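You operate a simulated robot arm through the tools that you are given. There is no shell and no other tool. Be economical: measure what you need, move in short steps, check, and stop when the job is done.

Carry out the task below with a simulated two-armed robot. There is one attempt and no reset: what you move stays moved.

Task
Take the white wax bar and put it on the top of the packing table. Take the green wax bar and put it on top of the sanding block. Pick up the bottle with one hand, pass it to the other hand and put it on the shelf under the long white table. Fetch the hand roller from the front of the long white table and stand it on the top of the steel bench. Take the card sleeve on the front of the long white table and put it away on the top of the packing table. Close the left door of the brown cabinet. Take the blue wiping pad from the top of the side table and leave it on the left lower shelf of the glue bench. Put the glue brush on the right lower shelf of the glue bench. Take the wooden brush and put it on the green mat. Put one of the mini trays from the white bench on the top of the steel bench. Take the blue cloth and put it on the lower shelf of the steel bench. Take the beaker and leave it on the shelf under the long white table. Push the orange-grip rack shut. Do these in any order. Set down upright: bottle, hand roller, beaker.

It is judged by the outcome, as a careful person would: the job done as asked, and still so three seconds after it is handed in. It fails if anything else is knocked over, pushed out of place, dropped, spilled or broken. Flat cloth is picked up by pressing the open fingertips on it (5 to 10 N) and closing them slowly along it; thin cloth reads only 2 to 8 mm in the jaws.

Robot
Two 6-joint arms with two-finger parallel grippers on one trunk, on a base that drives. Base frame: it is fixed to the floor where the robot stands at the start and does not move with it; the origin is under the middle of the robot, x ahead of it, y to its left, z up. Units: mm, rad, N and s.
The left shoulder is at the start at [80, 216, 1580], the right one opposite. With the tool pointing down near the work surface each hand reaches from about 100 to 320 mm from the robot's upright axis, wherever it stands, measured 20 degrees to its own side. Places, roughly: beaker (8x8x10 cm) [-1500, 1800, 600]; blue cloth (9x7x3 cm) [-1600, 1800, 900]; bottle [-750, 1750, 750]; card sleeve (3x22x11 cm) [-100, 1800, 800]; glue brush (6x3x14 cm) [-6200, -4400, 800]; green mat (45x15 cm) [-1860, 1800, 860]; green wax bar (2x2x9 cm) [600, -400, 900]; hand roller (8x3x12 cm) [-700, 1900, 800]; left door of the brown cabinet [-6500, -1600, 400]; left lower shelf of the glue bench [-5600, -4600, 300]; lower shelf of the steel bench [-1800, 2000, 200]; mini tray [-2750, -750, 750]; orange-grip rack [-4400, -1600, 1600]; right lower shelf of the glue bench [-7100, -4600, 300]; sanding block (10x7x4 cm) [-2400, 600, 800]; shelf under the long white table [100, 2000, 300]; top of the packing table [700, -400, 800]; top of the steel bench [-1800, 1900, 900]; white wax bar (2x2x9 cm) [500, -200, 900]; wiping pad [-6250, -1750, 750]; wooden brush (8x5x6 cm) [-3900, -900, 800]. Payload 3.43 kg a hand.
The tool frame of a hand sits at the grasp point between the pads (the TCP): z along the fingers, y along the line on which they close. The tips reach 30 mm beyond it. Largest opening 94 mm; finger width 28, thickness 10; the body of the gripper, 50 by 96 mm, starts 55 mm behind the TCP.
Orientation is told as [roll, pitch, yaw] about the base's x, y, z axes, in that order, counted from this pose: with the fingers straight down and closing along the base's y, the tool's x points along the base's -x, its y along +y and its z along -z.

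Tools
- The arms move only by the tool servo_tool. It takes "left_targets", "right_targets" or both (then of equal length, played together; a hand with none holds still); each is a list of rows, each a list of 7 numbers: the turn, a rotation vector about the tool's x, y, z in units of 45 degrees (1.0 is 45 degrees), then the shift along the tool's x, y, z in units of 250 mm (1.0 is 250 mm), then the opening, from 0 (shut) to 1 (fully open). In form: [[ax, ay, az, tx, ty, tz, jaw], ...]. A call has 1 to 10 rows; each row is the pose to reach, as a shift and turn from the pose commanded when the call began, along the tool's axes at that moment. A call with a number of a shift or a turn outside -1 to 1 is refused whole. A row lasts 0.2 s, in which the tool goes at most 50 mm and 0.15 rad; a call with a longer step from one row to the next is refused whole, and so is a gripper value outside its range. Where a pose cannot be reached the arm comes as near as it can. A force on the tool above 40 N (or 10 N above the force at the start of the call, whichever is more), or a blocked arm, ends the call early, and 0.2 s more pass. Each finger travels about 72 mm/s and halts on what it meets, pressing with about 37 N; the grip force reading is that of the motor and also rises with nothing between the fingers. The clock runs only during rows and for 0.2 s after the last one: add rows that repeat a pose to give the fingers time. The reply holds the time, the measured pose of the TCP, the force on the tool along the base axes, the opening and the grip force, in the units named above and with some noise, with the torque about the TCP (base axes, N m) and any sound that the robot's microphone picked up.
- Cameras (640 x 400 px; columns grow to the right, rows downward): "scene" is now at [87.5, -19.6, 1717.2]; the picture's right is [-0.33, -0.94, 0.00], its down [-0.86, 0.30, -0.40] and it looks along [0.38, -0.13, -0.92] (base axes); focal length 278 px, centre (320, 200). "left" rides on the left gripper at [76, -14, -102] in its tool frame; the picture's right is [0.18, 0.98, 0.00], its down [-0.75, 0.14, -0.64] and it looks along [-0.63, 0.12, 0.77] (tool axes); focal length 243 px, centre (320, 200). "right" rides on the right gripper at [76, 14, -102] in its tool frame; the picture's right is [-0.18, 0.98, 0.00], its down [-0.75, -0.14, -0.64] and it looks along [-0.63, -0.12, 0.77] (tool axes); focal length 243 px, centre (320, 200). There is no depth. A picture from a camera that has moved, and an enlarged one, comes with that camera's place and axes in the base frame and with its lens.
- snapshot(camera): a new picture of that camera. The clock stands still meanwhile.
- lift_body(by): slides the trunk up (or, below 0, down) by that many mm; the arms and the scene camera ride with it, the base frame stays. It gives what a move gives, with no picture.
- drive_base(legs): drives the robot by 1 to 6 legs, each [ahead, left, turn to the left] in mm, mm and rad, along the robot's own axes; the way and the turn of a leg run together, so that a leg with both is an arc; at most 1500 mm and 3.142 rad a leg. The arms and the cameras ride along, it lands a little off, and it stops where it bumps. It gives what a move gives.
- turn_head(pan, tilt): turns the head with the scene camera to pan (to the left, within 1.501 rad either way) and tilt (down, from -0.506 to 1.204), counted from straight ahead of the robot. It gives what a move gives.
- enlarge(camera, box): a new picture of the part [left, top, right, bottom] of that camera's present view, enlarged. The clock stands still meanwhile.
- finish_job(): hands the job in; it is judged then, once.

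Work in short steps. Places have to be worked out from the pictures, the camera data and where the tool is seen: move nearer, look again, correct. Check each grasp and each placing, and mend what went wrong. You have 577 turns and 370 pictures in all, those below and enlarged ones among them. Open the grippers and draw the arms clear of the work before you hand the job in, unless the task says otherwise; then end with one line.

The tools are called after "Emit:" as name(argument=value, ...) on one line, values as JSON. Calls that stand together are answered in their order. servo_tool: Moves the arms, as the interface text tells. Its arguments: {"type":"object","properties":{"left_targets":{"type":"array"},"right_targets":{"type":"array"}},"required":[]} The other tools are called the same way: lift_body (by) slides the trunk up or down; drive_base (legs) drives the base; turn_head (pan, tilt) turns the head that bears the scene camera; snapshot (camera) takes a picture; enlarge (camera, box) takes an enlarged picture of a part of a camera's view; finish_job () hands the job in.

At the start:

```text
t: 0.0
left_position: [556.4, 49.7, 1045.9]
left_orientation: [0.0, 0.0, -0.001]
left_contact_force: [0.3, 0.2, 0.0]
left_torque: [-0.02, -0.01, 0.03]
left_gripper_width: 94.0
left_grip_force: 0.1
right_position: [360.7, -368.6, 999.7]
right_orientation: [-0.001, 0.0, -0.001]
right_contact_force: [-0.2, 0.0, -0.1]
right_torque: [0.02, -0.02, 0.01]
right_gripper_width: 94.1
right_grip_force: 0.0
trunk travel left (down, up): [-810.0, 30.0]
robot x, y, heading: [0.9, -2.0, -0.002]
head pan, tilt: [-0.339, 1.157]
```

scene: 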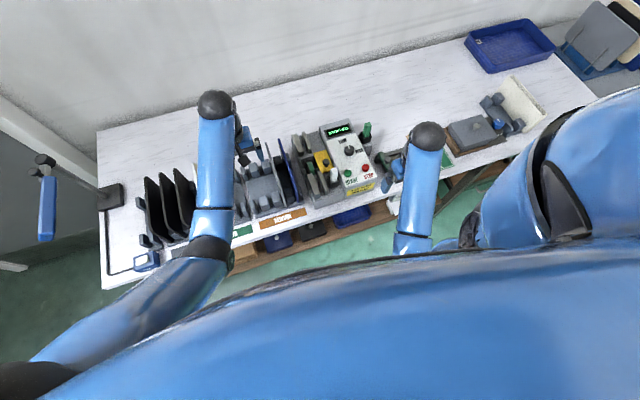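
right: 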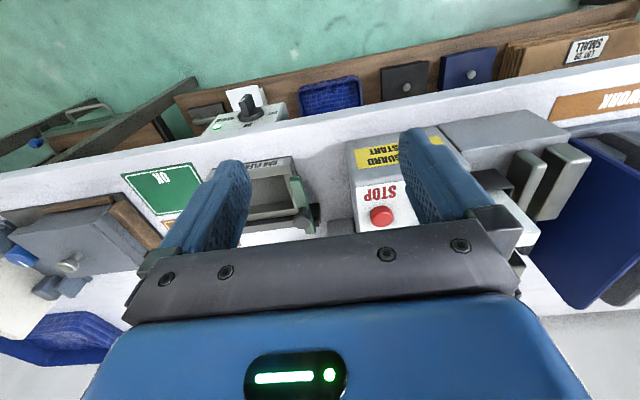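
left: 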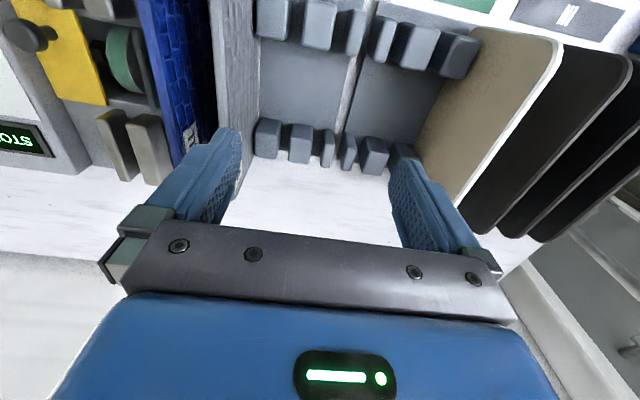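

I start by enlarging the scene view on the packing table to find the wax bars.

Emit:
enlarge(camera="scene", box=[220, 80, 460, 230])

Emit:
enlarge(camera="right", box=[100, 100, 640, 300])

```text
2.67 times, centred on (340, 155) of scene
camera zoom: at [87.5, -19.6, 1717.2], right [-0.33, -0.94, 0.0], down [-0.86, 0.3, -0.4], along [0.38, -0.13, -0.92], focal length 742 px, centre (267, 320)
```

zoom: 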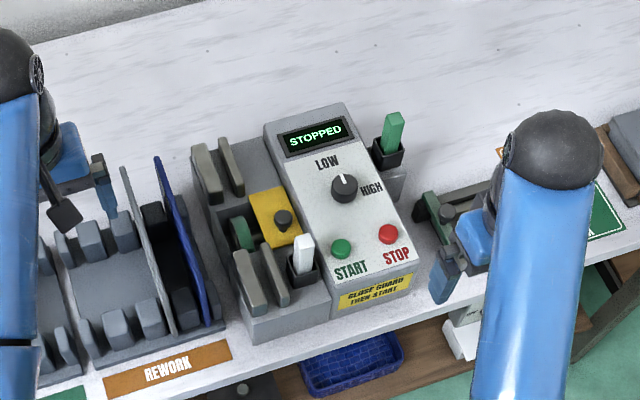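

```text
1.19 times, centred on (370, 200) of right
camera zoom: at [284.0, -354.2, 1101.9], right [0.18, 0.98, 0.0], down [0.75, -0.14, 0.64], along [0.63, -0.12, -0.77], focal length 288 px, centre (261, 200)
```

zoom: 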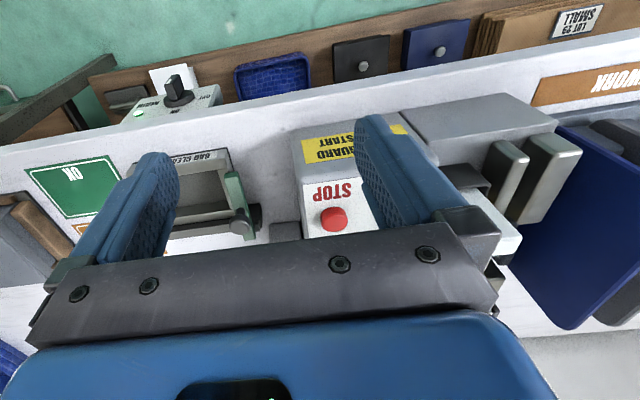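

The white bar stands in a black socket near (513,-212), the green one near (631,-387), both with tops around z 930. I move the right hand above the white one, with the fingers half closed.

Emit:
servo_tool(right_targets=[[0, 0, 0, -0.0, 0.0, -0.16, 0.9], [0, 0, 0, -0.1, 0.1, -0.2, 0.75], [0, 0, 0, -0.22, 0.24, -0.2, 0.6], [0, 0, 0, -0.34, 0.38, -0.2, 0.55], [0, 0, 0, -0.44, 0.52, -0.2, 0.5], [0, 0, 0, -0.5, 0.63, -0.2, 0.5], [0, 0, 0, -0.5, 0.63, -0.2, 0.5]])

Emit:
snapshot(camera="right")

Emit:
snapshot(camera="scene")

```text
t: 1.6
left_position: [554.3, 48.6, 1044.8]
left_orientation: [0.0, 0.001, 0.001]
left_contact_force: [0.2, -0.5, 0.6]
left_torque: [0.0, 0.02, 0.01]
left_gripper_width: 94.1
left_grip_force: 0.0
right_position: [494.2, -213.9, 1029.3]
right_orientation: [0.0, -0.002, 0.0]
right_contact_force: [-0.4, -0.4, -0.1]
right_torque: [-0.01, -0.05, 0.01]
right_gripper_width: 47.0
right_grip_force: 0.0
right hand out of reach, approached as far as the arm can: row 1, 2, 3, 4, 5, 6, 7
trunk travel left (down, up): [-810.0, 30.0]
robot x, y, heading: [-1.0, 1.5, -0.001]
head pan, tilt: [-0.339, 1.157]
```

```text
364 pictures are left
camera right: at [416.9, -198.2, 1130.5], right [0.18, 0.98, 0.0], down [0.75, -0.14, 0.64], along [0.63, -0.12, -0.77], focal length 243 px, centre (320, 200)
```

right: 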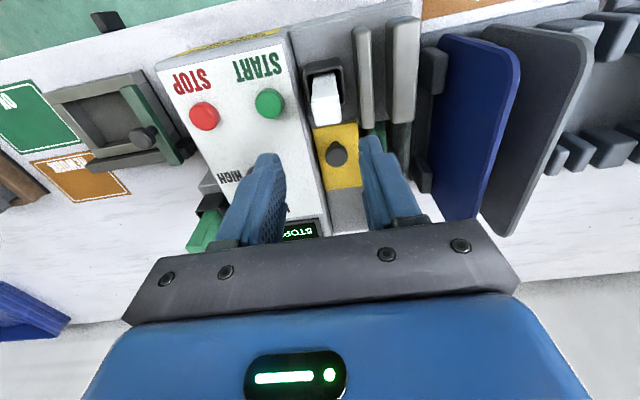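

```text
363 pictures are left
camera scene: at [87.6, -19.8, 1717.2], right [-0.33, -0.94, 0.0], down [-0.86, 0.3, -0.4], along [0.38, -0.13, -0.92], focal length 278 px, centre (320, 200)
```

scene: 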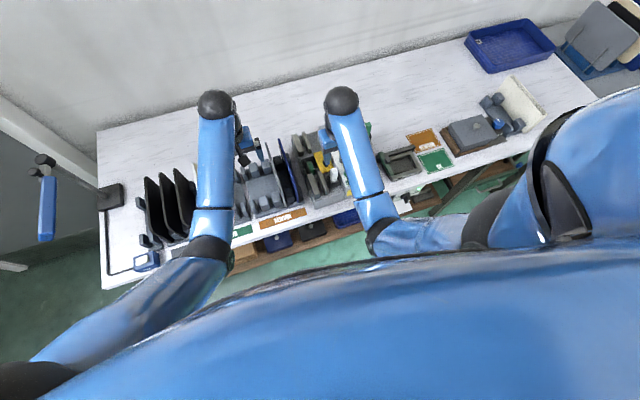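

The white bar's top is at about (497,-209,930). I draw the left hand back out of the way so the trunk can be lowered, and nudge the right hand into line.

Emit:
servo_tool(left_targets=[[0, 0, 0, 0.14, 0.0, -0.1, 1], [0, 0, 0, 0.3, 0.06, -0.15, 1], [0, 0, 0, 0.48, 0.12, -0.2, 1], [0, 0, 0, 0.66, 0.2, -0.2, 1], [0, 0, 0, 0.82, 0.28, -0.2, 1], [0, 0, 0, 0.95, 0.38, -0.2, 1]], right_targets=[[0, 0, 0, 0, 0.0, 0, 0.5], [0, 0, 0, 0, 0.02, 0, 0.5], [0, 0, 0, 0, 0.02, 0, 0.5], [0, 0, 0, 0, 0.02, 0, 0.5], [0, 0, 0, 0, 0.02, 0, 0.5], [0, 0, 0, 0, 0.02, 0, 0.5]])

```text
t: 3.0
left_position: [311.9, 141.3, 1017.5]
left_orientation: [-0.005, -0.009, 0.0]
left_contact_force: [0.0, 0.6, 0.2]
left_torque: [0.0, 0.0, -0.03]
left_gripper_width: 93.9
left_grip_force: 0.2
left hand out of reach, approached as far as the arm can: row 1, 2, 3, 4, 5, 6
right_position: [494.0, -207.3, 1029.2]
right_orientation: [0.0, -0.002, -0.001]
right_contact_force: [-0.7, -0.1, -0.1]
right_torque: [0.03, -0.01, 0.0]
right_gripper_width: 47.0
right_grip_force: 0.2
trunk travel left (down, up): [-810.0, 30.0]
robot x, y, heading: [4.0, 0.2, 0.004]
head pan, tilt: [-0.339, 1.157]
```

Lowering the trunk 70 mm and checking alignment over the bar.

Emit:
lift_body(by=-70)

Emit:
snapshot(camera="right")

```text
t: 4.1
left_position: [314.2, 140.9, 947.4]
left_orientation: [-0.003, -0.009, 0.0]
left_contact_force: [0.2, -1.3, -0.4]
left_torque: [-0.01, 0.01, -0.01]
left_gripper_width: 94.1
left_grip_force: 0.0
right_position: [493.4, -208.2, 958.8]
right_orientation: [0.002, -0.002, 0.0]
right_contact_force: [0.3, -0.1, 0.3]
right_torque: [-0.01, -0.03, 0.0]
right_gripper_width: 46.9
right_grip_force: 0.0
trunk travel left (down, up): [-740.0, 100.0]
robot x, y, heading: [2.4, -2.7, -0.001]
head pan, tilt: [-0.339, 1.157]
```

```text
362 pictures are left
camera right: at [417.1, -193.1, 1060.5], right [0.18, 0.98, 0.0], down [0.75, -0.14, 0.64], along [0.63, -0.12, -0.77], focal length 243 px, centre (320, 200)
```

right: 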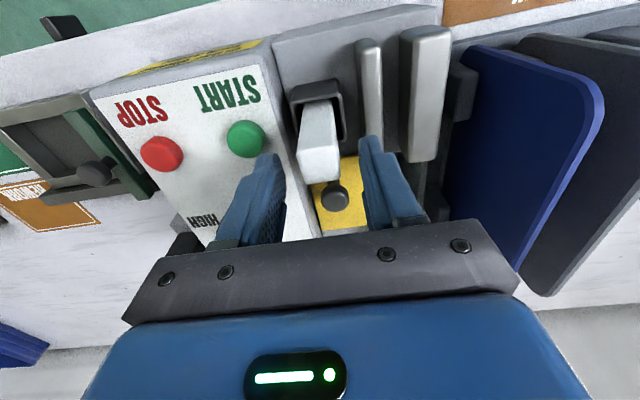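

The bar is centred between the fingers; I narrow them slightly and lower until the tips reach roughly z 875.

Emit:
servo_tool(right_targets=[[0, 0, 0, 0, 0, 0, 0.43], [0, 0, 0, 0, 0, 0, 0.43]])

Emit:
lift_body(by=-53)

Emit:
servo_tool(right_targets=[[0, 0, 0, 0, 0, 0, 0.3], [0, 0, 0, 0, 0, 0, 0.15], [0, 0, 0, 0, 0, 0, 0.0], [0, 0, 0, 0, 0, 0, 0.0]])

Emit:
snapshot(camera="right")

```text
t: 4.7
left_position: [314.4, 141.1, 948.5]
left_orientation: [-0.003, -0.009, 0.0]
left_contact_force: [-0.2, 1.0, 0.5]
left_torque: [0.0, -0.02, 0.0]
left_gripper_width: 93.8
left_grip_force: 0.0
right_position: [494.8, -206.8, 958.0]
right_orientation: [-0.001, 0.0, 0.002]
right_contact_force: [-1.2, -0.3, 0.7]
right_torque: [-0.01, 0.0, 0.01]
right_gripper_width: 40.4
right_grip_force: 0.0
trunk travel left (down, up): [-740.0, 100.0]
robot x, y, heading: [-1.4, 0.3, -0.003]
head pan, tilt: [-0.339, 1.157]
```

```text
t: 5.3
left_position: [312.0, 143.1, 914.5]
left_orientation: [-0.004, -0.013, 0.0]
left_contact_force: [-0.7, 0.5, -0.2]
left_torque: [-0.01, 0.01, 0.01]
left_gripper_width: 94.0
left_grip_force: 0.1
right_position: [492.7, -207.1, 930.0]
right_orientation: [-0.002, -0.004, -0.002]
right_contact_force: [-4.1, 0.3, 7.9]
right_torque: [-0.17, 0.21, -0.02]
right_gripper_width: 40.7
right_grip_force: 0.1
trunk travel left (down, up): [-707.0, 133.0]
robot x, y, heading: [-0.5, 1.7, -0.004]
head pan, tilt: [-0.339, 1.157]
stopped: the force on the tool passed its limit at 67 N (the readings are from after the stop); the commanded pose is now the measured one
```

```text
t: 6.3
left_position: [313.5, 144.1, 915.9]
left_orientation: [-0.004, -0.012, 0.0]
left_contact_force: [-0.2, 0.0, 0.4]
left_torque: [0.01, -0.03, 0.02]
left_gripper_width: 94.0
left_grip_force: 0.1
right_position: [493.7, -205.0, 929.4]
right_orientation: [-0.002, -0.003, 0.002]
right_contact_force: [-6.1, 12.5, 2.1]
right_torque: [0.75, 0.21, 0.19]
right_gripper_width: 33.8
right_grip_force: 45.7
trunk travel left (down, up): [-707.0, 133.0]
robot x, y, heading: [-1.8, 0.7, -0.001]
head pan, tilt: [-0.339, 1.157]
```

```text
361 pictures are left
camera right: at [416.4, -190.7, 1032.1], right [0.18, 0.98, 0.0], down [0.75, -0.14, 0.64], along [0.63, -0.12, -0.76], focal length 243 px, centre (320, 200)
```

right: 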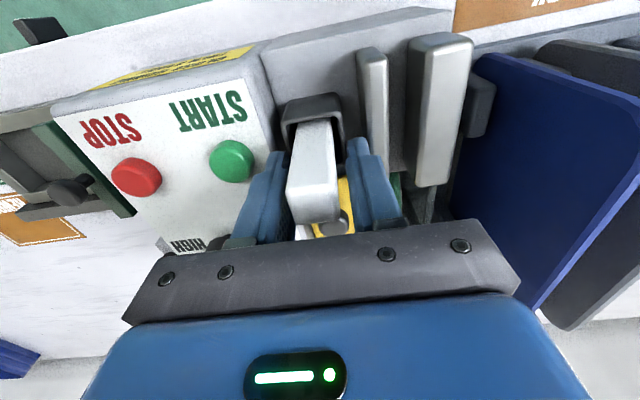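

Triangulating, the bar's top is really at about (477,-206,961) and the tips met its socket. I open, rise ~25 mm, move back 17 mm and grip the bar itself.

Emit:
servo_tool(right_targets=[[0, 0, 0, 0, 0, 0, 0.2], [0, 0, 0, 0, 0, 0, 0.43], [0, 0, 0, 0, 0, -0.06, 0.43], [0, 0, 0, 0.03, 0, -0.07, 0.43], [0, 0, 0, 0.065, 0, -0.07, 0.43], [0, 0, 0, 0.065, 0, -0.07, 0.43]])

Emit:
snapshot(camera="right")

```text
t: 7.7
left_position: [314.3, 140.2, 915.8]
left_orientation: [-0.004, -0.009, 0.001]
left_contact_force: [0.9, 0.7, 0.5]
left_torque: [0.01, 0.0, 0.01]
left_gripper_width: 94.1
left_grip_force: 0.1
right_position: [494.6, -208.8, 930.0]
right_orientation: [-0.003, -0.005, 0.0]
right_contact_force: [0.9, -2.7, 7.4]
right_torque: [-0.22, 0.03, -0.01]
right_gripper_width: 42.0
right_grip_force: 1.1
right hand out of reach, approached as far as the arm can: row 3, 4, 5, 6
trunk travel left (down, up): [-707.0, 133.0]
robot x, y, heading: [3.7, 2.7, 0.001]
head pan, tilt: [-0.339, 1.157]
```

```text
360 pictures are left
camera right: at [417.4, -193.7, 1031.9], right [0.19, 0.98, 0.0], down [0.75, -0.14, 0.65], along [0.63, -0.12, -0.76], focal length 243 px, centre (320, 200)
```

right: 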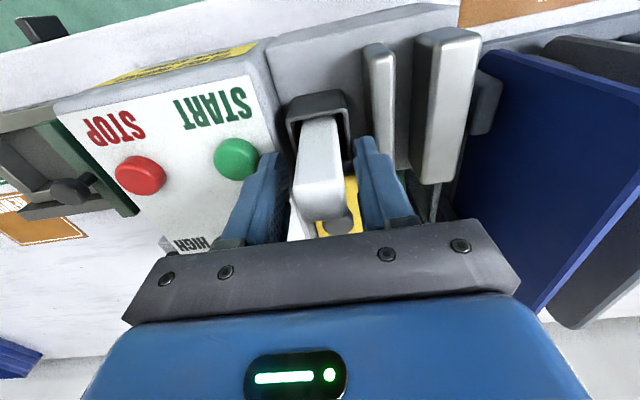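

The hand is at the top of its vertical range, so I raise the trunk 13 mm instead and then move back.

Emit:
lift_body(by=13)

Emit:
servo_tool(right_targets=[[0, 0, 0, 0.03, 0.004, 0, 0.43], [0, 0, 0, 0.068, 0.008, 0, 0.43], [0, 0, 0, 0.068, 0.008, 0, 0.43]])

Emit:
snapshot(camera="right")

```text
t: 8.3
left_position: [314.1, 142.5, 928.4]
left_orientation: [-0.003, -0.009, -0.001]
left_contact_force: [0.5, 0.2, -0.6]
left_torque: [-0.01, -0.03, 0.01]
left_gripper_width: 94.1
left_grip_force: 0.0
right_position: [494.5, -209.1, 942.5]
right_orientation: [-0.003, -0.003, -0.002]
right_contact_force: [-0.6, 0.0, -0.1]
right_torque: [-0.04, 0.01, 0.0]
right_gripper_width: 40.1
right_grip_force: 0.1
trunk travel left (down, up): [-720.0, 120.0]
robot x, y, heading: [0.2, -1.6, 0.004]
head pan, tilt: [-0.339, 1.157]
```

```text
t: 9.1
left_position: [314.1, 140.7, 928.8]
left_orientation: [-0.003, -0.007, 0.001]
left_contact_force: [-0.5, -0.9, 0.5]
left_torque: [0.03, -0.01, -0.03]
left_gripper_width: 94.0
left_grip_force: 0.1
right_position: [478.6, -206.3, 936.2]
right_orientation: [-0.002, -0.007, -0.001]
right_contact_force: [1.8, -0.9, 6.5]
right_torque: [0.17, 0.03, -0.06]
right_gripper_width: 39.9
right_grip_force: 0.0
right hand out of reach, approached as far as the arm can: row 1, 2, 3
trunk travel left (down, up): [-720.0, 120.0]
robot x, y, heading: [1.4, -1.6, -0.003]
head pan, tilt: [-0.339, 1.157]
```

```text
359 pictures are left
camera right: at [401.8, -191.0, 1037.7], right [0.19, 0.98, 0.0], down [0.75, -0.14, 0.65], along [0.64, -0.12, -0.76], focal length 243 px, centre (320, 200)
```

right: 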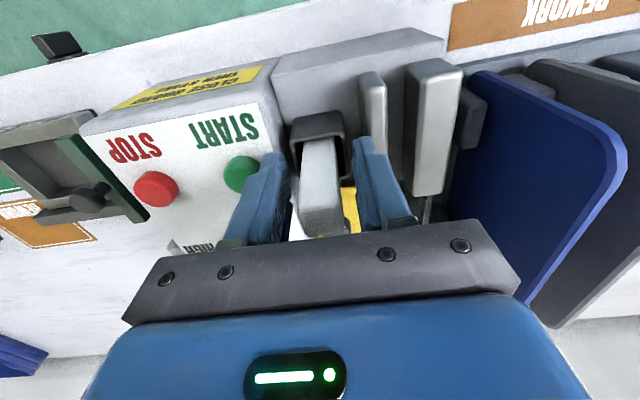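

Slight upward contact remains, so I raise 6 mm more and then close on the bar.

Emit:
lift_body(by=6)

Emit:
servo_tool(right_targets=[[0, 0, 0, 0, 0, 0, 0.3], [0, 0, 0, 0, 0, 0, 0.15], [0, 0, 0, 0, 0, 0, 0.0], [0, 0, 0, 0, 0, 0, 0.0]])

```text
t: 9.7
left_position: [314.4, 141.6, 934.1]
left_orientation: [-0.003, -0.009, 0.0]
left_contact_force: [0.1, -0.5, 0.7]
left_torque: [0.02, -0.01, 0.05]
left_gripper_width: 93.7
left_grip_force: 0.1
right_position: [477.9, -204.8, 941.8]
right_orientation: [-0.002, -0.005, -0.002]
right_contact_force: [-0.5, -0.1, -0.5]
right_torque: [0.0, -0.03, 0.01]
right_gripper_width: 40.7
right_grip_force: 0.0
trunk travel left (down, up): [-726.0, 114.0]
robot x, y, heading: [-1.1, 1.2, -0.0]
head pan, tilt: [-0.339, 1.157]
```

```text
t: 10.7
left_position: [313.5, 140.9, 934.7]
left_orientation: [-0.004, -0.009, 0.002]
left_contact_force: [-0.4, 0.3, 0.6]
left_torque: [-0.03, -0.03, 0.01]
left_gripper_width: 93.7
left_grip_force: 0.1
right_position: [478.1, -205.8, 940.7]
right_orientation: [-0.002, -0.006, -0.002]
right_contact_force: [-0.4, 0.3, 0.2]
right_torque: [-0.01, -0.01, -0.04]
right_gripper_width: 22.0
right_grip_force: 36.9
trunk travel left (down, up): [-726.0, 114.0]
robot x, y, heading: [-1.7, -0.5, -0.001]
head pan, tilt: [-0.339, 1.157]
```

Bar gripped (22 mm). I lift it out and look with the head turned for a free spot on the table.

Emit:
lift_body(by=110)

Emit:
turn_head(pan=0.5, tilt=1.0)

Emit:
snapshot(camera="scene")

Emit:
snapshot(camera="right")

```text
t: 12.1
left_position: [314.0, 142.0, 1044.6]
left_orientation: [-0.004, -0.007, 0.001]
left_contact_force: [0.7, -1.0, 0.7]
left_torque: [0.01, 0.0, 0.03]
left_gripper_width: 94.0
left_grip_force: 0.0
right_position: [479.4, -206.1, 1051.3]
right_orientation: [-0.001, -0.005, -0.002]
right_contact_force: [0.1, -1.0, -1.1]
right_torque: [-0.03, -0.02, 0.05]
right_gripper_width: 22.6
right_grip_force: 36.9
trunk travel left (down, up): [-836.0, 4.0]
robot x, y, heading: [-1.0, 2.3, -0.0]
head pan, tilt: [-0.339, 1.157]
```

```text
t: 13.2
left_position: [313.8, 142.0, 1044.8]
left_orientation: [-0.004, -0.008, 0.0]
left_contact_force: [-1.2, -0.3, 0.2]
left_torque: [0.02, -0.02, -0.02]
left_gripper_width: 94.1
left_grip_force: 0.0
right_position: [478.8, -204.8, 1051.0]
right_orientation: [-0.003, -0.005, -0.001]
right_contact_force: [0.5, -0.2, -0.6]
right_torque: [-0.03, 0.01, -0.04]
right_gripper_width: 22.4
right_grip_force: 37.4
trunk travel left (down, up): [-836.0, 4.0]
robot x, y, heading: [-0.4, -4.3, 0.004]
head pan, tilt: [0.499, 1.0]
```

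```text
358 pictures are left
camera scene: at [93.2, 33.3, 1753.7], right [0.48, -0.88, 0.0], down [-0.74, -0.4, -0.54], along [0.47, 0.26, -0.84], focal length 278 px, centre (320, 200)
```

scene: 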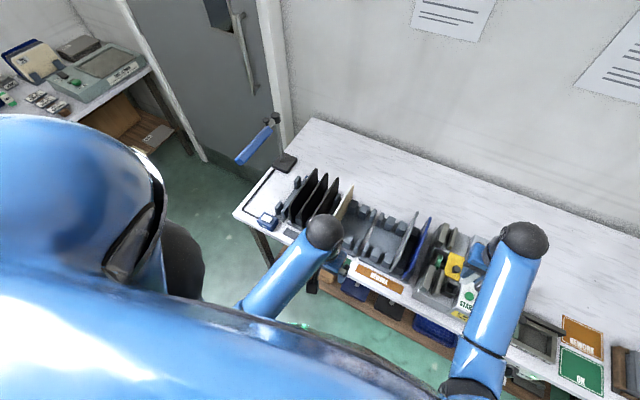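

```text
357 pictures are left
camera right: at [401.7, -191.1, 1153.2], right [0.19, 0.98, 0.0], down [0.75, -0.14, 0.65], along [0.64, -0.12, -0.76], focal length 243 px, centre (320, 200)
```

right: 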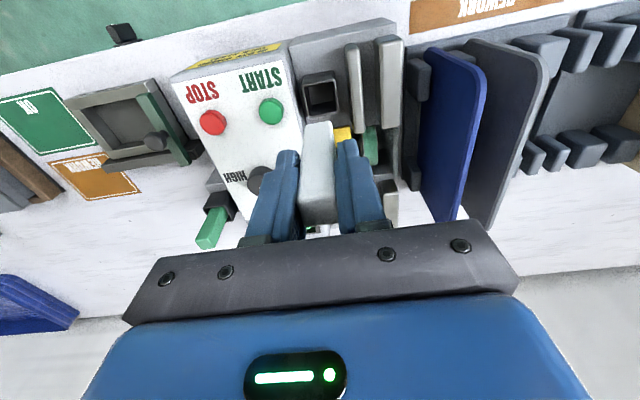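

Bar is out. I test how far forward the right hand reaches at this height, above everything.

Emit:
servo_tool(right_targets=[[0, 0, 0, -0.15, 0, 0, 0], [0, 0, 0, -0.3, 0, 0, 0], [0, 0, 0, -0.45, 0, 0, 0], [0, 0, 0, -0.6, 0, 0, 0], [0, 0, 0, -0.75, 0, 0, 0], [0, 0, 0, -0.9, 0, 0, 0], [0, 0, 0, -0.9, 0, 0, 0]])

```text
t: 14.8
left_position: [313.7, 140.6, 1044.9]
left_orientation: [-0.005, -0.01, 0.0]
left_contact_force: [0.3, -0.5, 0.5]
left_torque: [-0.01, -0.01, -0.01]
left_gripper_width: 93.8
left_grip_force: 0.2
right_position: [705.1, -205.9, 1053.9]
right_orientation: [-0.002, -0.007, -0.002]
right_contact_force: [-0.4, 0.2, 0.3]
right_torque: [0.01, 0.0, -0.01]
right_gripper_width: 22.2
right_grip_force: 37.1
trunk travel left (down, up): [-836.0, 4.0]
robot x, y, heading: [-1.1, -0.2, -0.003]
head pan, tilt: [0.499, 1.0]
```

It reaches x 705 easily. I look at what is below here.

Emit:
snapshot(camera="right")

Emit:
snapshot(camera="scene")

```text
356 pictures are left
camera right: at [627.7, -191.1, 1156.3], right [0.19, 0.98, 0.0], down [0.75, -0.14, 0.65], along [0.64, -0.12, -0.76], focal length 243 px, centre (320, 200)
```

right: 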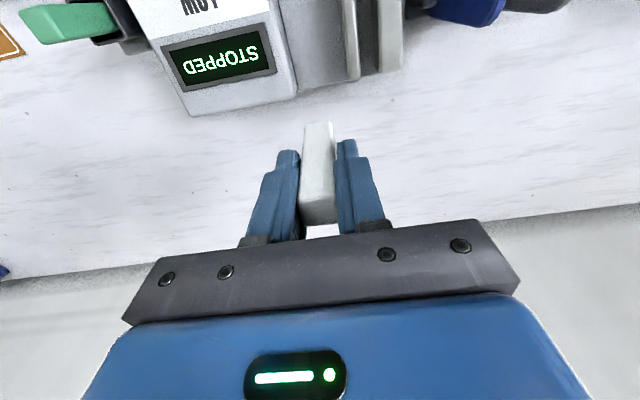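

```text
355 pictures are left
camera scene: at [92.8, 33.3, 1753.7], right [0.48, -0.88, 0.0], down [-0.74, -0.4, -0.54], along [0.47, 0.26, -0.84], focal length 278 px, centre (320, 200)
```

scene: 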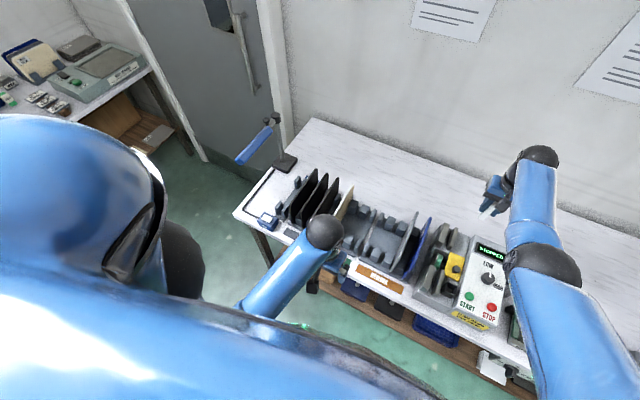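

Machine's back is at about x 725; I go forward to x≈790 and check.

Emit:
servo_tool(right_targets=[[0, 0, 0, -0.15, 0, 0, 0], [0, 0, 0, -0.3, 0, 0, 0], [0, 0, 0, -0.36, 0, 0, 0], [0, 0, 0, -0.36, 0, 0.1, 0], [0, 0, 0, -0.36, 0, 0.25, 0], [0, 0, 0, -0.36, 0, 0.4, 0], [0, 0, 0, -0.36, 0, 0.5, 0], [0, 0, 0, -0.36, 0, 0.5, 0]])

Emit:
snapshot(camera="right")

```text
t: 16.6
left_position: [314.0, 140.5, 1044.3]
left_orientation: [-0.003, -0.01, 0.0]
left_contact_force: [0.3, 0.6, 0.6]
left_torque: [-0.02, 0.01, -0.01]
left_gripper_width: 94.0
left_grip_force: 0.1
right_position: [702.1, -204.8, 1010.4]
right_orientation: [-0.001, -0.008, -0.003]
right_contact_force: [0.1, 0.3, -0.4]
right_torque: [0.02, 0.01, -0.02]
right_gripper_width: 21.4
right_grip_force: 36.7
right hand out of reach, approached as far as the arm can: row 1, 2, 3, 4, 5, 6, 7, 8
trunk travel left (down, up): [-836.0, 4.0]
robot x, y, heading: [2.5, 5.2, -0.003]
head pan, tilt: [0.499, 1.0]
```

```text
354 pictures are left
camera right: at [624.0, -190.5, 1111.5], right [0.19, 0.98, 0.0], down [0.75, -0.14, 0.65], along [0.64, -0.12, -0.76], focal length 243 px, centre (320, 200)
```

right: 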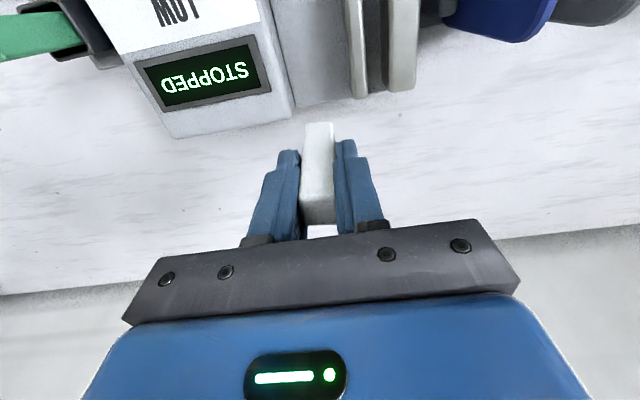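

I go back up, lower the trunk 60 mm for more forward reach, and try forward again.

Emit:
servo_tool(right_targets=[[0, 0, 0, 0.0, 0, -0.1, 0], [0, 0, 0, 0.02, 0, -0.22, 0], [0, 0, 0, 0.02, 0, -0.34, 0], [0, 0, 0, 0.02, 0, -0.34, 0]])

Emit:
lift_body(by=-70)

Emit:
servo_tool(right_targets=[[0, 0, 0, -0.15, 0, 0, 0], [0, 0, 0, -0.3, 0, 0, 0], [0, 0, 0, -0.36, 0, 0, 0], [0, 0, 0, -0.36, 0, 0, 0]])

```text
t: 17.6
left_position: [315.2, 140.7, 1044.6]
left_orientation: [-0.004, -0.009, 0.001]
left_contact_force: [-0.4, -0.4, -0.5]
left_torque: [0.0, 0.01, 0.0]
left_gripper_width: 94.2
left_grip_force: 0.0
right_position: [695.7, -210.2, 1093.4]
right_orientation: [-0.003, -0.005, -0.003]
right_contact_force: [0.4, -0.8, -1.0]
right_torque: [0.0, -0.01, -0.01]
right_gripper_width: 21.0
right_grip_force: 37.5
trunk travel left (down, up): [-836.0, 4.0]
robot x, y, heading: [-2.7, -2.4, -0.002]
head pan, tilt: [0.499, 1.0]
```

```text
t: 18.7
left_position: [314.0, 141.1, 974.2]
left_orientation: [-0.005, -0.009, 0.0]
left_contact_force: [1.3, 0.1, 0.2]
left_torque: [0.01, 0.02, 0.0]
left_gripper_width: 94.1
left_grip_force: 0.1
right_position: [695.1, -209.7, 1023.8]
right_orientation: [-0.001, -0.004, -0.003]
right_contact_force: [0.1, 0.1, -0.7]
right_torque: [0.0, 0.0, 0.02]
right_gripper_width: 21.2
right_grip_force: 36.6
trunk travel left (down, up): [-766.0, 74.0]
robot x, y, heading: [-0.5, -1.5, -0.001]
head pan, tilt: [0.499, 1.0]
```

```text
t: 19.7
left_position: [313.8, 140.7, 975.0]
left_orientation: [-0.004, -0.01, 0.0]
left_contact_force: [-0.4, 1.4, 0.1]
left_torque: [0.01, 0.02, 0.01]
left_gripper_width: 94.1
left_grip_force: 0.0
right_position: [737.2, -209.4, 1032.1]
right_orientation: [-0.002, -0.006, -0.002]
right_contact_force: [0.0, 0.2, -0.8]
right_torque: [0.0, -0.02, 0.0]
right_gripper_width: 21.1
right_grip_force: 36.7
right hand out of reach, approached as far as the arm can: row 2, 3, 4
trunk travel left (down, up): [-766.0, 74.0]
robot x, y, heading: [-1.4, 2.6, -0.004]
head pan, tilt: [0.499, 1.0]
```

Reach limit is clear now. I'll place the bar behind the orange card instead, about (665,-490); moving there at height and looking.

Emit:
servo_tool(right_targets=[[0, 0, 0, 0.03, -0.1, -0.1, 0], [0, 0, 0, 0.06, -0.26, -0.12, 0], [0, 0, 0, 0.1, -0.43, -0.12, 0], [0, 0, 0, 0.15, -0.6, -0.12, 0], [0, 0, 0, 0.2, -0.77, -0.12, 0], [0, 0, 0, 0.25, -0.94, -0.12, 0], [0, 0, 0, 0.28, -1.0, -0.1, 0], [0, 0, 0, 0.28, -1.0, -0.1, 0]])

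Emit:
snapshot(camera="right")

```text
t: 21.5
left_position: [314.6, 141.0, 973.6]
left_orientation: [-0.003, -0.009, 0.001]
left_contact_force: [-0.7, -0.3, 0.4]
left_torque: [-0.03, -0.01, -0.01]
left_gripper_width: 94.0
left_grip_force: 0.0
right_position: [667.3, -458.8, 1056.9]
right_orientation: [-0.002, -0.006, 0.0]
right_contact_force: [-0.4, 0.4, 1.0]
right_torque: [0.02, 0.0, -0.01]
right_gripper_width: 21.0
right_grip_force: 36.8
trunk travel left (down, up): [-766.0, 74.0]
robot x, y, heading: [1.1, 1.5, -0.001]
head pan, tilt: [0.499, 1.0]
```

```text
353 pictures are left
camera right: at [589.5, -444.3, 1159.0], right [0.18, 0.98, 0.0], down [0.75, -0.14, 0.65], along [0.64, -0.12, -0.76], focal length 243 px, centre (320, 200)
```

right: 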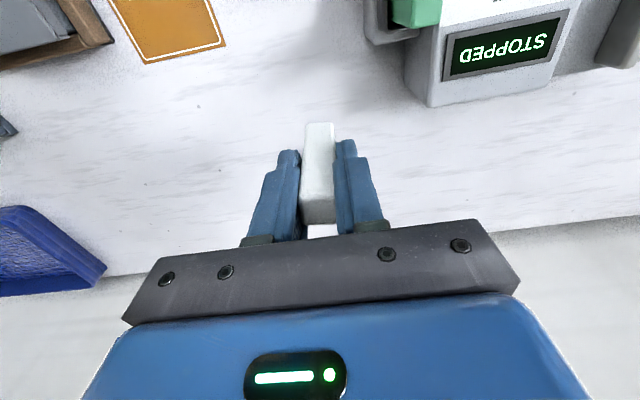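

Clear white table below. I shift 25 mm further from the green holder and lower the trunk.

Emit:
servo_tool(right_targets=[[0, 0, 0, 0, -0.1, 0, 0], [0, 0, 0, 0, -0.1, 0, 0]])

Emit:
lift_body(by=-160)

Emit:
snapshot(camera="right")

```text
t: 22.1
left_position: [313.0, 139.8, 973.9]
left_orientation: [-0.005, -0.008, 0.002]
left_contact_force: [-0.1, -0.3, 0.9]
left_torque: [0.0, -0.02, -0.02]
left_gripper_width: 93.9
left_grip_force: 0.1
right_position: [667.2, -485.8, 1056.7]
right_orientation: [-0.002, -0.005, -0.003]
right_contact_force: [-0.2, 0.3, 0.6]
right_torque: [0.0, 0.0, -0.04]
right_gripper_width: 21.0
right_grip_force: 37.0
trunk travel left (down, up): [-766.0, 74.0]
robot x, y, heading: [1.3, -0.6, 0.003]
head pan, tilt: [0.499, 1.0]
```

```text
t: 23.9
left_position: [313.9, 140.8, 814.2]
left_orientation: [-0.007, -0.008, 0.001]
left_contact_force: [0.6, -1.0, 0.1]
left_torque: [0.02, -0.02, -0.02]
left_gripper_width: 94.0
left_grip_force: 0.1
right_position: [666.6, -485.0, 896.6]
right_orientation: [-0.003, -0.005, -0.001]
right_contact_force: [0.1, 0.8, 0.2]
right_torque: [-0.02, 0.0, -0.02]
right_gripper_width: 20.9
right_grip_force: 37.4
trunk travel left (down, up): [-606.0, 234.0]
robot x, y, heading: [-1.3, -2.0, -0.004]
head pan, tilt: [0.499, 1.0]
```

```text
352 pictures are left
camera right: at [589.2, -470.3, 999.1], right [0.19, 0.98, 0.0], down [0.75, -0.14, 0.65], along [0.64, -0.12, -0.76], focal length 243 px, centre (320, 200)
```

right: 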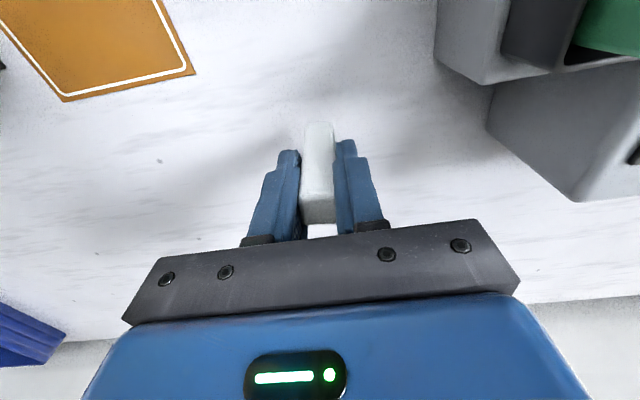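

Lowering slowly with the arm until the bar touches.

Emit:
servo_tool(right_targets=[[0, 0, 0, 0, 0, 0.02, 0], [0, 0, 0, 0, 0, 0.04, 0], [0, 0, 0, 0, 0, 0.056, 0], [0, 0, 0, 0, 0, 0.072, 0], [0, 0, 0, 0, 0, 0.072, 0]])

```text
t: 25.1
left_position: [313.9, 141.0, 814.3]
left_orientation: [-0.003, -0.009, 0.001]
left_contact_force: [0.3, -0.5, 0.9]
left_torque: [-0.02, -0.03, 0.01]
left_gripper_width: 94.0
left_grip_force: 0.1
right_position: [667.6, -484.7, 880.1]
right_orientation: [-0.003, -0.004, -0.001]
right_contact_force: [-0.1, -0.9, -0.7]
right_torque: [0.01, -0.02, 0.0]
right_gripper_width: 21.3
right_grip_force: 37.0
trunk travel left (down, up): [-606.0, 234.0]
robot x, y, heading: [-0.6, 0.7, 0.004]
head pan, tilt: [0.499, 1.0]
```

Not touching yet; continue.

Emit:
servo_tool(right_targets=[[0, 0, 0, 0, 0, 0.012, 0], [0, 0, 0, 0, 0, 0.024, 0], [0, 0, 0, 0, 0, 0.036, 0], [0, 0, 0, 0, 0, 0.048, 0], [0, 0, 0, 0, 0, 0.06, 0], [0, 0, 0, 0, 0, 0.072, 0], [0, 0, 0, 0, 0, 0.084, 0]])

Emit:
snapshot(camera="right")

```text
t: 26.8
left_position: [310.4, 142.7, 816.4]
left_orientation: [-0.007, -0.013, 0.0]
left_contact_force: [0.1, -0.2, -0.8]
left_torque: [-0.02, 0.01, 0.0]
left_gripper_width: 93.9
left_grip_force: 0.1
right_position: [666.4, -484.4, 867.1]
right_orientation: [-0.007, -0.016, -0.002]
right_contact_force: [1.0, -1.9, 28.3]
right_torque: [0.02, 0.17, -0.01]
right_gripper_width: 21.0
right_grip_force: 36.6
trunk travel left (down, up): [-606.0, 234.0]
robot x, y, heading: [2.3, 0.2, -0.001]
head pan, tilt: [0.499, 1.0]
```

```text
351 pictures are left
camera right: at [588.0, -468.9, 966.6], right [0.19, 0.98, 0.0], down [0.74, -0.14, 0.65], along [0.64, -0.12, -0.76], focal length 243 px, centre (320, 200)
```

right: 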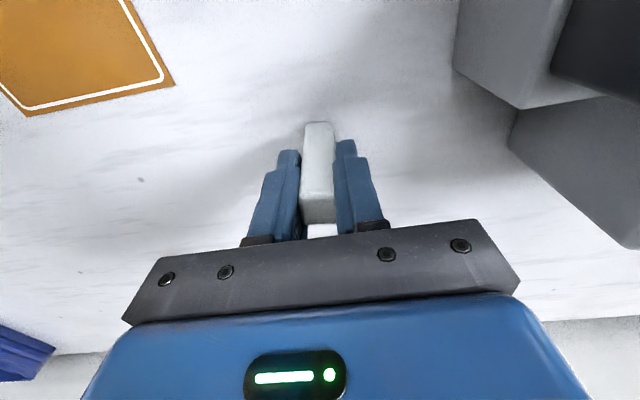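

Touched at z 867. I relieve the pressure, open gently and check it stands.

Emit:
servo_tool(right_targets=[[0, 0, 0, 0, 0, -0.012, 0], [0, 0, 0, 0, 0, -0.012, 0.08], [0, 0, 0, 0, 0, -0.012, 0.2], [0, 0, 0, 0, 0, -0.012, 0.35], [0, 0, 0, 0, 0, -0.012, 0.5], [0, 0, 0, 0, 0, -0.012, 0.5]])

Emit:
snapshot(camera="right")

```text
t: 28.1
left_position: [314.5, 141.1, 816.1]
left_orientation: [-0.002, -0.008, 0.0]
left_contact_force: [0.4, 1.1, 0.6]
left_torque: [0.0, 0.02, -0.02]
left_gripper_width: 93.8
left_grip_force: 0.1
right_position: [666.6, -485.8, 862.1]
right_orientation: [0.001, -0.004, -0.003]
right_contact_force: [-1.0, -0.2, 0.6]
right_torque: [-0.03, -0.04, 0.02]
right_gripper_width: 47.2
right_grip_force: 0.0
trunk travel left (down, up): [-606.0, 234.0]
robot x, y, heading: [-1.5, 2.4, -0.002]
head pan, tilt: [0.499, 1.0]
```

```text
350 pictures are left
camera right: at [589.1, -470.8, 962.8], right [0.19, 0.98, 0.0], down [0.75, -0.14, 0.65], along [0.63, -0.12, -0.76], focal length 243 px, centre (320, 200)
```

right: 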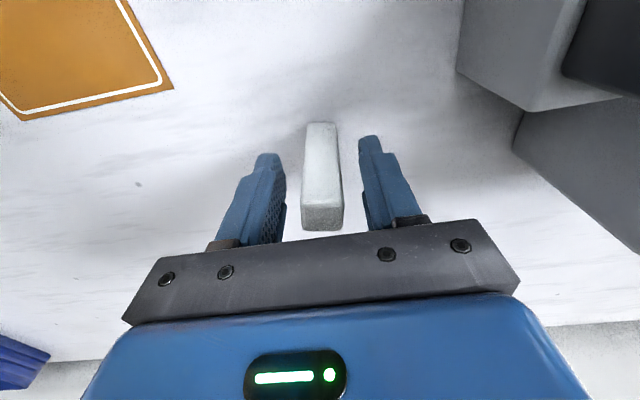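

The white bar stands upright on the table. Raising the trunk and moving the right hand back to view the green bar.

Emit:
lift_body(by=190)

Emit:
servo_tool(right_targets=[[0, 0, 0, 0.16, 0.08, 0, 0.5], [0, 0, 0, 0.32, 0.18, 0, 0.5], [0, 0, 0, 0.44, 0.34, 0, 0.5], [0, 0, 0, 0.44, 0.34, 0, 0.5]])

Emit:
snapshot(camera="right")

```text
t: 30.2
left_position: [313.7, 141.7, 1005.1]
left_orientation: [-0.002, -0.007, 0.0]
left_contact_force: [0.8, -0.8, 0.6]
left_torque: [-0.01, -0.01, -0.01]
left_gripper_width: 94.2
left_grip_force: 0.2
right_position: [667.0, -486.5, 1051.6]
right_orientation: [-0.001, -0.004, -0.002]
right_contact_force: [0.0, 0.1, -0.4]
right_torque: [0.0, 0.03, -0.01]
right_gripper_width: 47.0
right_grip_force: 0.1
trunk travel left (down, up): [-796.0, 44.0]
robot x, y, heading: [-0.2, 1.4, -0.003]
head pan, tilt: [0.499, 1.0]
```

```text
t: 31.2
left_position: [315.2, 140.4, 1004.6]
left_orientation: [-0.002, -0.009, 0.001]
left_contact_force: [-0.3, -0.2, 0.1]
left_torque: [0.04, -0.02, -0.01]
left_gripper_width: 94.3
left_grip_force: 0.0
right_position: [556.4, -401.2, 1050.7]
right_orientation: [0.001, -0.005, -0.002]
right_contact_force: [-0.5, -0.3, 0.5]
right_torque: [0.0, 0.01, 0.0]
right_gripper_width: 46.9
right_grip_force: 0.1
trunk travel left (down, up): [-796.0, 44.0]
robot x, y, heading: [0.2, 0.9, -0.001]
head pan, tilt: [0.499, 1.0]
```

```text
349 pictures are left
camera right: at [478.9, -387.3, 1152.3], right [0.19, 0.98, 0.0], down [0.75, -0.14, 0.65], along [0.63, -0.12, -0.76], focal length 243 px, centre (320, 200)
```

right: 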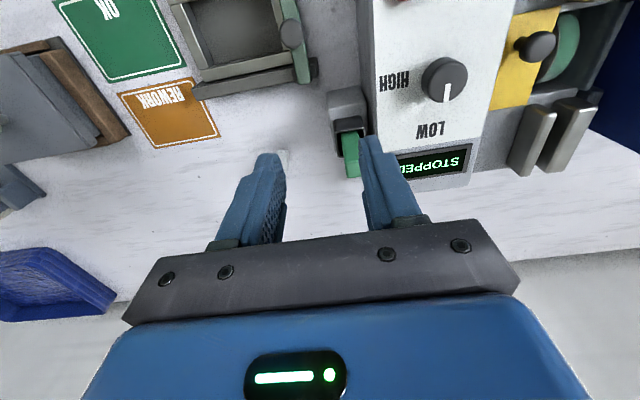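

Green bar is near (628,-380). Moving over it to look closely.

Emit:
servo_tool(right_targets=[[0, 0, 0, -0.1, 0.08, 0, 0.43], [0, 0, 0, -0.24, 0.085, 0, 0.43], [0, 0, 0, -0.24, 0.085, 0, 0.43]])

Emit:
lift_body(by=-45)

Emit:
snapshot(camera="right")

```text
t: 32.0
left_position: [315.2, 139.5, 1005.3]
left_orientation: [-0.001, -0.009, 0.0]
left_contact_force: [-1.3, -0.6, 1.3]
left_torque: [0.03, -0.01, -0.02]
left_gripper_width: 94.1
left_grip_force: 0.1
right_position: [617.9, -381.8, 1049.6]
right_orientation: [0.0, -0.006, -0.002]
right_contact_force: [-0.5, 0.1, -0.7]
right_torque: [0.0, 0.03, -0.01]
right_gripper_width: 40.3
right_grip_force: 0.1
trunk travel left (down, up): [-796.0, 44.0]
robot x, y, heading: [0.7, -0.2, -0.0]
head pan, tilt: [0.499, 1.0]
```

```text
t: 32.9
left_position: [313.5, 140.5, 959.4]
left_orientation: [-0.004, -0.007, 0.0]
left_contact_force: [0.6, -0.5, 0.4]
left_torque: [0.0, -0.01, 0.05]
left_gripper_width: 93.9
left_grip_force: 0.1
right_position: [617.2, -382.4, 1005.1]
right_orientation: [-0.002, -0.008, -0.002]
right_contact_force: [1.4, 0.9, 0.0]
right_torque: [-0.01, 0.01, -0.01]
right_gripper_width: 40.7
right_grip_force: 0.0
trunk travel left (down, up): [-751.0, 89.0]
robot x, y, heading: [-1.7, 0.1, -0.0]
head pan, tilt: [0.499, 1.0]
```

```text
348 pictures are left
camera right: at [539.0, -366.7, 1107.9], right [0.19, 0.98, 0.0], down [0.75, -0.14, 0.65], along [0.64, -0.12, -0.76], focal length 243 px, centre (320, 200)
```

right: 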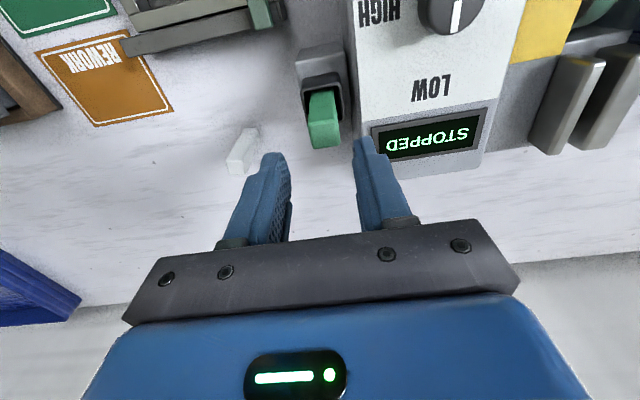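

Bar top is about (616,-380,945). I lower 80 mm around it and close.

Emit:
lift_body(by=-79)

Emit:
snapshot(camera="right")

```text
t: 34.2
left_position: [311.0, 141.3, 882.7]
left_orientation: [-0.002, -0.012, -0.001]
left_contact_force: [-0.2, -0.1, -0.1]
left_torque: [0.02, -0.02, 0.01]
left_gripper_width: 94.0
left_grip_force: 0.0
right_position: [616.2, -381.4, 934.4]
right_orientation: [-0.005, -0.018, 0.0]
right_contact_force: [-10.1, 3.5, 14.4]
right_torque: [0.43, 0.47, 0.22]
right_gripper_width: 42.6
right_grip_force: 2.0
trunk travel left (down, up): [-673.0, 167.0]
robot x, y, heading: [-2.4, 0.9, -0.002]
head pan, tilt: [0.499, 1.0]
stopped: the force on the tool passed its limit at 44 N (the readings are from after the stop); the commanded pose is now the measured one
```

```text
347 pictures are left
camera right: at [537.9, -367.2, 1036.2], right [0.19, 0.98, 0.0], down [0.74, -0.14, 0.66], along [0.64, -0.12, -0.75], focal length 243 px, centre (320, 200)
```

right: 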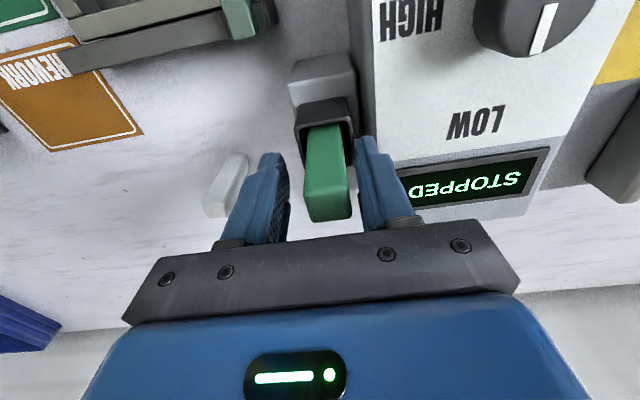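

Raise 5 mm off the contact and close.

Emit:
lift_body(by=5)

Emit:
servo_tool(right_targets=[[0, 0, 0, 0, 0.004, 0, 0.3], [0, 0, 0, 0, 0.004, 0, 0.15], [0, 0, 0, 0, 0.004, 0, 0.0], [0, 0, 0, 0, 0.004, 0, 0.0]])

Emit:
lift_body(by=140)

Emit:
snapshot(camera="right")

```text
t: 34.7
left_position: [314.8, 142.1, 887.0]
left_orientation: [-0.001, -0.009, 0.002]
left_contact_force: [0.0, 0.1, 0.1]
left_torque: [0.04, -0.01, -0.01]
left_gripper_width: 94.1
left_grip_force: 0.2
right_position: [620.8, -383.3, 935.5]
right_orientation: [-0.003, -0.012, -0.003]
right_contact_force: [0.7, -0.4, 1.3]
right_torque: [0.01, -0.02, 0.01]
right_gripper_width: 40.1
right_grip_force: 0.0
trunk travel left (down, up): [-678.0, 162.0]
robot x, y, heading: [2.8, -1.4, 0.006]
head pan, tilt: [0.499, 1.0]
```

```text
t: 35.7
left_position: [313.2, 142.0, 885.8]
left_orientation: [-0.003, -0.01, 0.001]
left_contact_force: [0.5, -0.6, 1.5]
left_torque: [-0.01, -0.02, 0.01]
left_gripper_width: 94.2
left_grip_force: 0.0
right_position: [618.9, -381.1, 937.6]
right_orientation: [-0.006, -0.015, -0.003]
right_contact_force: [-0.4, 0.6, 2.3]
right_torque: [0.07, 0.03, -0.01]
right_gripper_width: 23.1
right_grip_force: 36.8
trunk travel left (down, up): [-678.0, 162.0]
robot x, y, heading: [2.7, 0.5, 0.003]
head pan, tilt: [0.499, 1.0]
```

```text
t: 37.4
left_position: [314.0, 142.3, 1026.0]
left_orientation: [-0.003, -0.009, 0.0]
left_contact_force: [-0.2, 0.1, 0.9]
left_torque: [0.0, 0.0, 0.0]
left_gripper_width: 94.2
left_grip_force: 0.1
right_position: [619.1, -381.9, 1077.0]
right_orientation: [-0.003, -0.015, -0.003]
right_contact_force: [0.1, 0.7, -0.3]
right_torque: [-0.02, -0.01, 0.0]
right_gripper_width: 23.1
right_grip_force: 37.1
trunk travel left (down, up): [-818.0, 22.0]
robot x, y, heading: [-0.5, 3.3, -0.005]
head pan, tilt: [0.499, 1.0]
```

```text
346 pictures are left
camera right: at [541.1, -366.4, 1178.1], right [0.19, 0.98, 0.0], down [0.74, -0.14, 0.65], along [0.64, -0.12, -0.76], focal length 243 px, centre (320, 200)
```

right: 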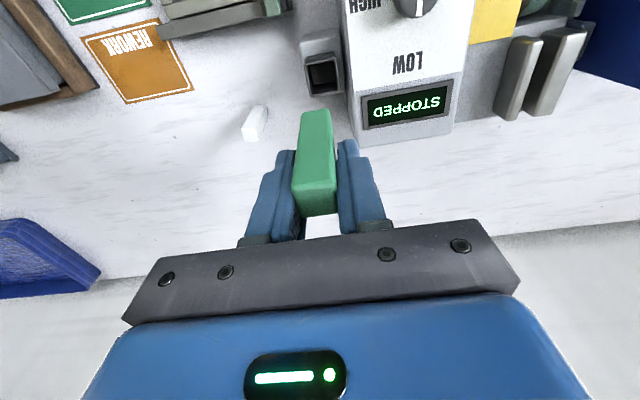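

Green bar held. I retract both hands close to the body and back away from the table, then survey.

Emit:
servo_tool(right_targets=[[0, 0, 0, 0.18, 0.0, 0, 0], [0, 0, 0, 0.36, 0.0, 0, 0], [0, 0, 0, 0.54, 0.0, 0, 0], [0, 0, 0, 0.72, 0.0, 0, 0], [0, 0, 0, 0.9, 0.0, 0, 0], [0, 0, 0, 1.0, 0.0, 0, 0]])

Emit:
drive_base(legs=[[-500, 0, 0], [0, 0, 1.57]])

Emit:
turn_head(pan=0, tilt=0.35)

Emit:
snapshot(camera="scene")

```text
t: 38.8
left_position: [312.4, 142.0, 1025.9]
left_orientation: [-0.003, -0.009, -0.001]
left_contact_force: [-0.5, -0.6, 0.5]
left_torque: [-0.02, -0.02, -0.03]
left_gripper_width: 93.9
left_grip_force: 0.2
right_position: [370.0, -382.6, 1024.7]
right_orientation: [-0.008, -0.019, -0.001]
right_contact_force: [0.5, -0.3, -0.5]
right_torque: [0.0, -0.04, 0.03]
right_gripper_width: 23.2
right_grip_force: 37.2
right hand out of reach, approached as far as the arm can: row 2, 3, 4, 5, 6
trunk travel left (down, up): [-818.0, 22.0]
robot x, y, heading: [-1.4, -1.2, -0.001]
head pan, tilt: [0.499, 1.0]
```

```text
t: 45.5
left_position: [-642.8, 312.3, 1025.9]
left_orientation: [0.0, -0.009, 1.569]
left_contact_force: [0.0, 0.1, 0.1]
left_torque: [0.01, 0.0, 0.01]
left_gripper_width: 94.2
left_grip_force: 0.0
right_position: [-117.0, 369.7, 1026.7]
right_orientation: [-0.006, -0.018, 1.567]
right_contact_force: [0.7, 0.2, -0.1]
right_torque: [0.01, 0.0, 0.02]
right_gripper_width: 23.1
right_grip_force: 36.7
trunk travel left (down, up): [-818.0, 22.0]
robot x, y, heading: [-498.6, -3.1, 1.573]
head pan, tilt: [0.499, 1.0]
```

```text
t: 46.6
left_position: [-642.3, 312.5, 1026.1]
left_orientation: [-0.004, -0.01, 1.57]
left_contact_force: [0.3, 0.1, 0.6]
left_torque: [-0.05, -0.03, 0.01]
left_gripper_width: 93.9
left_grip_force: 0.1
right_position: [-118.1, 370.0, 1026.4]
right_orientation: [-0.006, -0.018, 1.568]
right_contact_force: [-0.5, -0.1, -0.6]
right_torque: [0.02, -0.03, -0.02]
right_gripper_width: 23.3
right_grip_force: 36.6
trunk travel left (down, up): [-818.0, 22.0]
robot x, y, heading: [-506.0, -2.8, 1.569]
head pan, tilt: [0.0, 0.351]
```

```text
345 pictures are left
camera scene: at [-499.7, 121.4, 1789.9], right [1.0, 0.0, 0.0], down [0.0, -0.34, -0.94], along [0.0, 0.94, -0.34], focal length 278 px, centre (320, 200)
```

scene: 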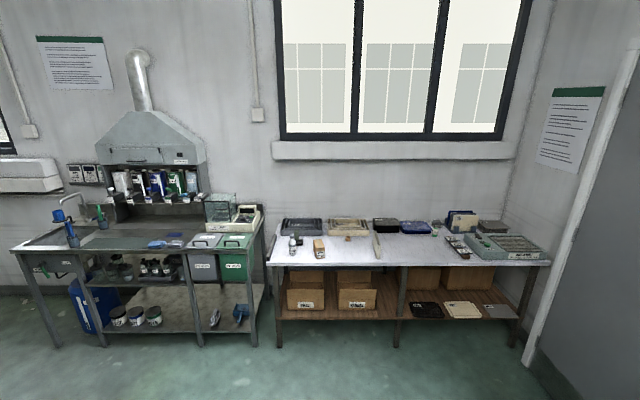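

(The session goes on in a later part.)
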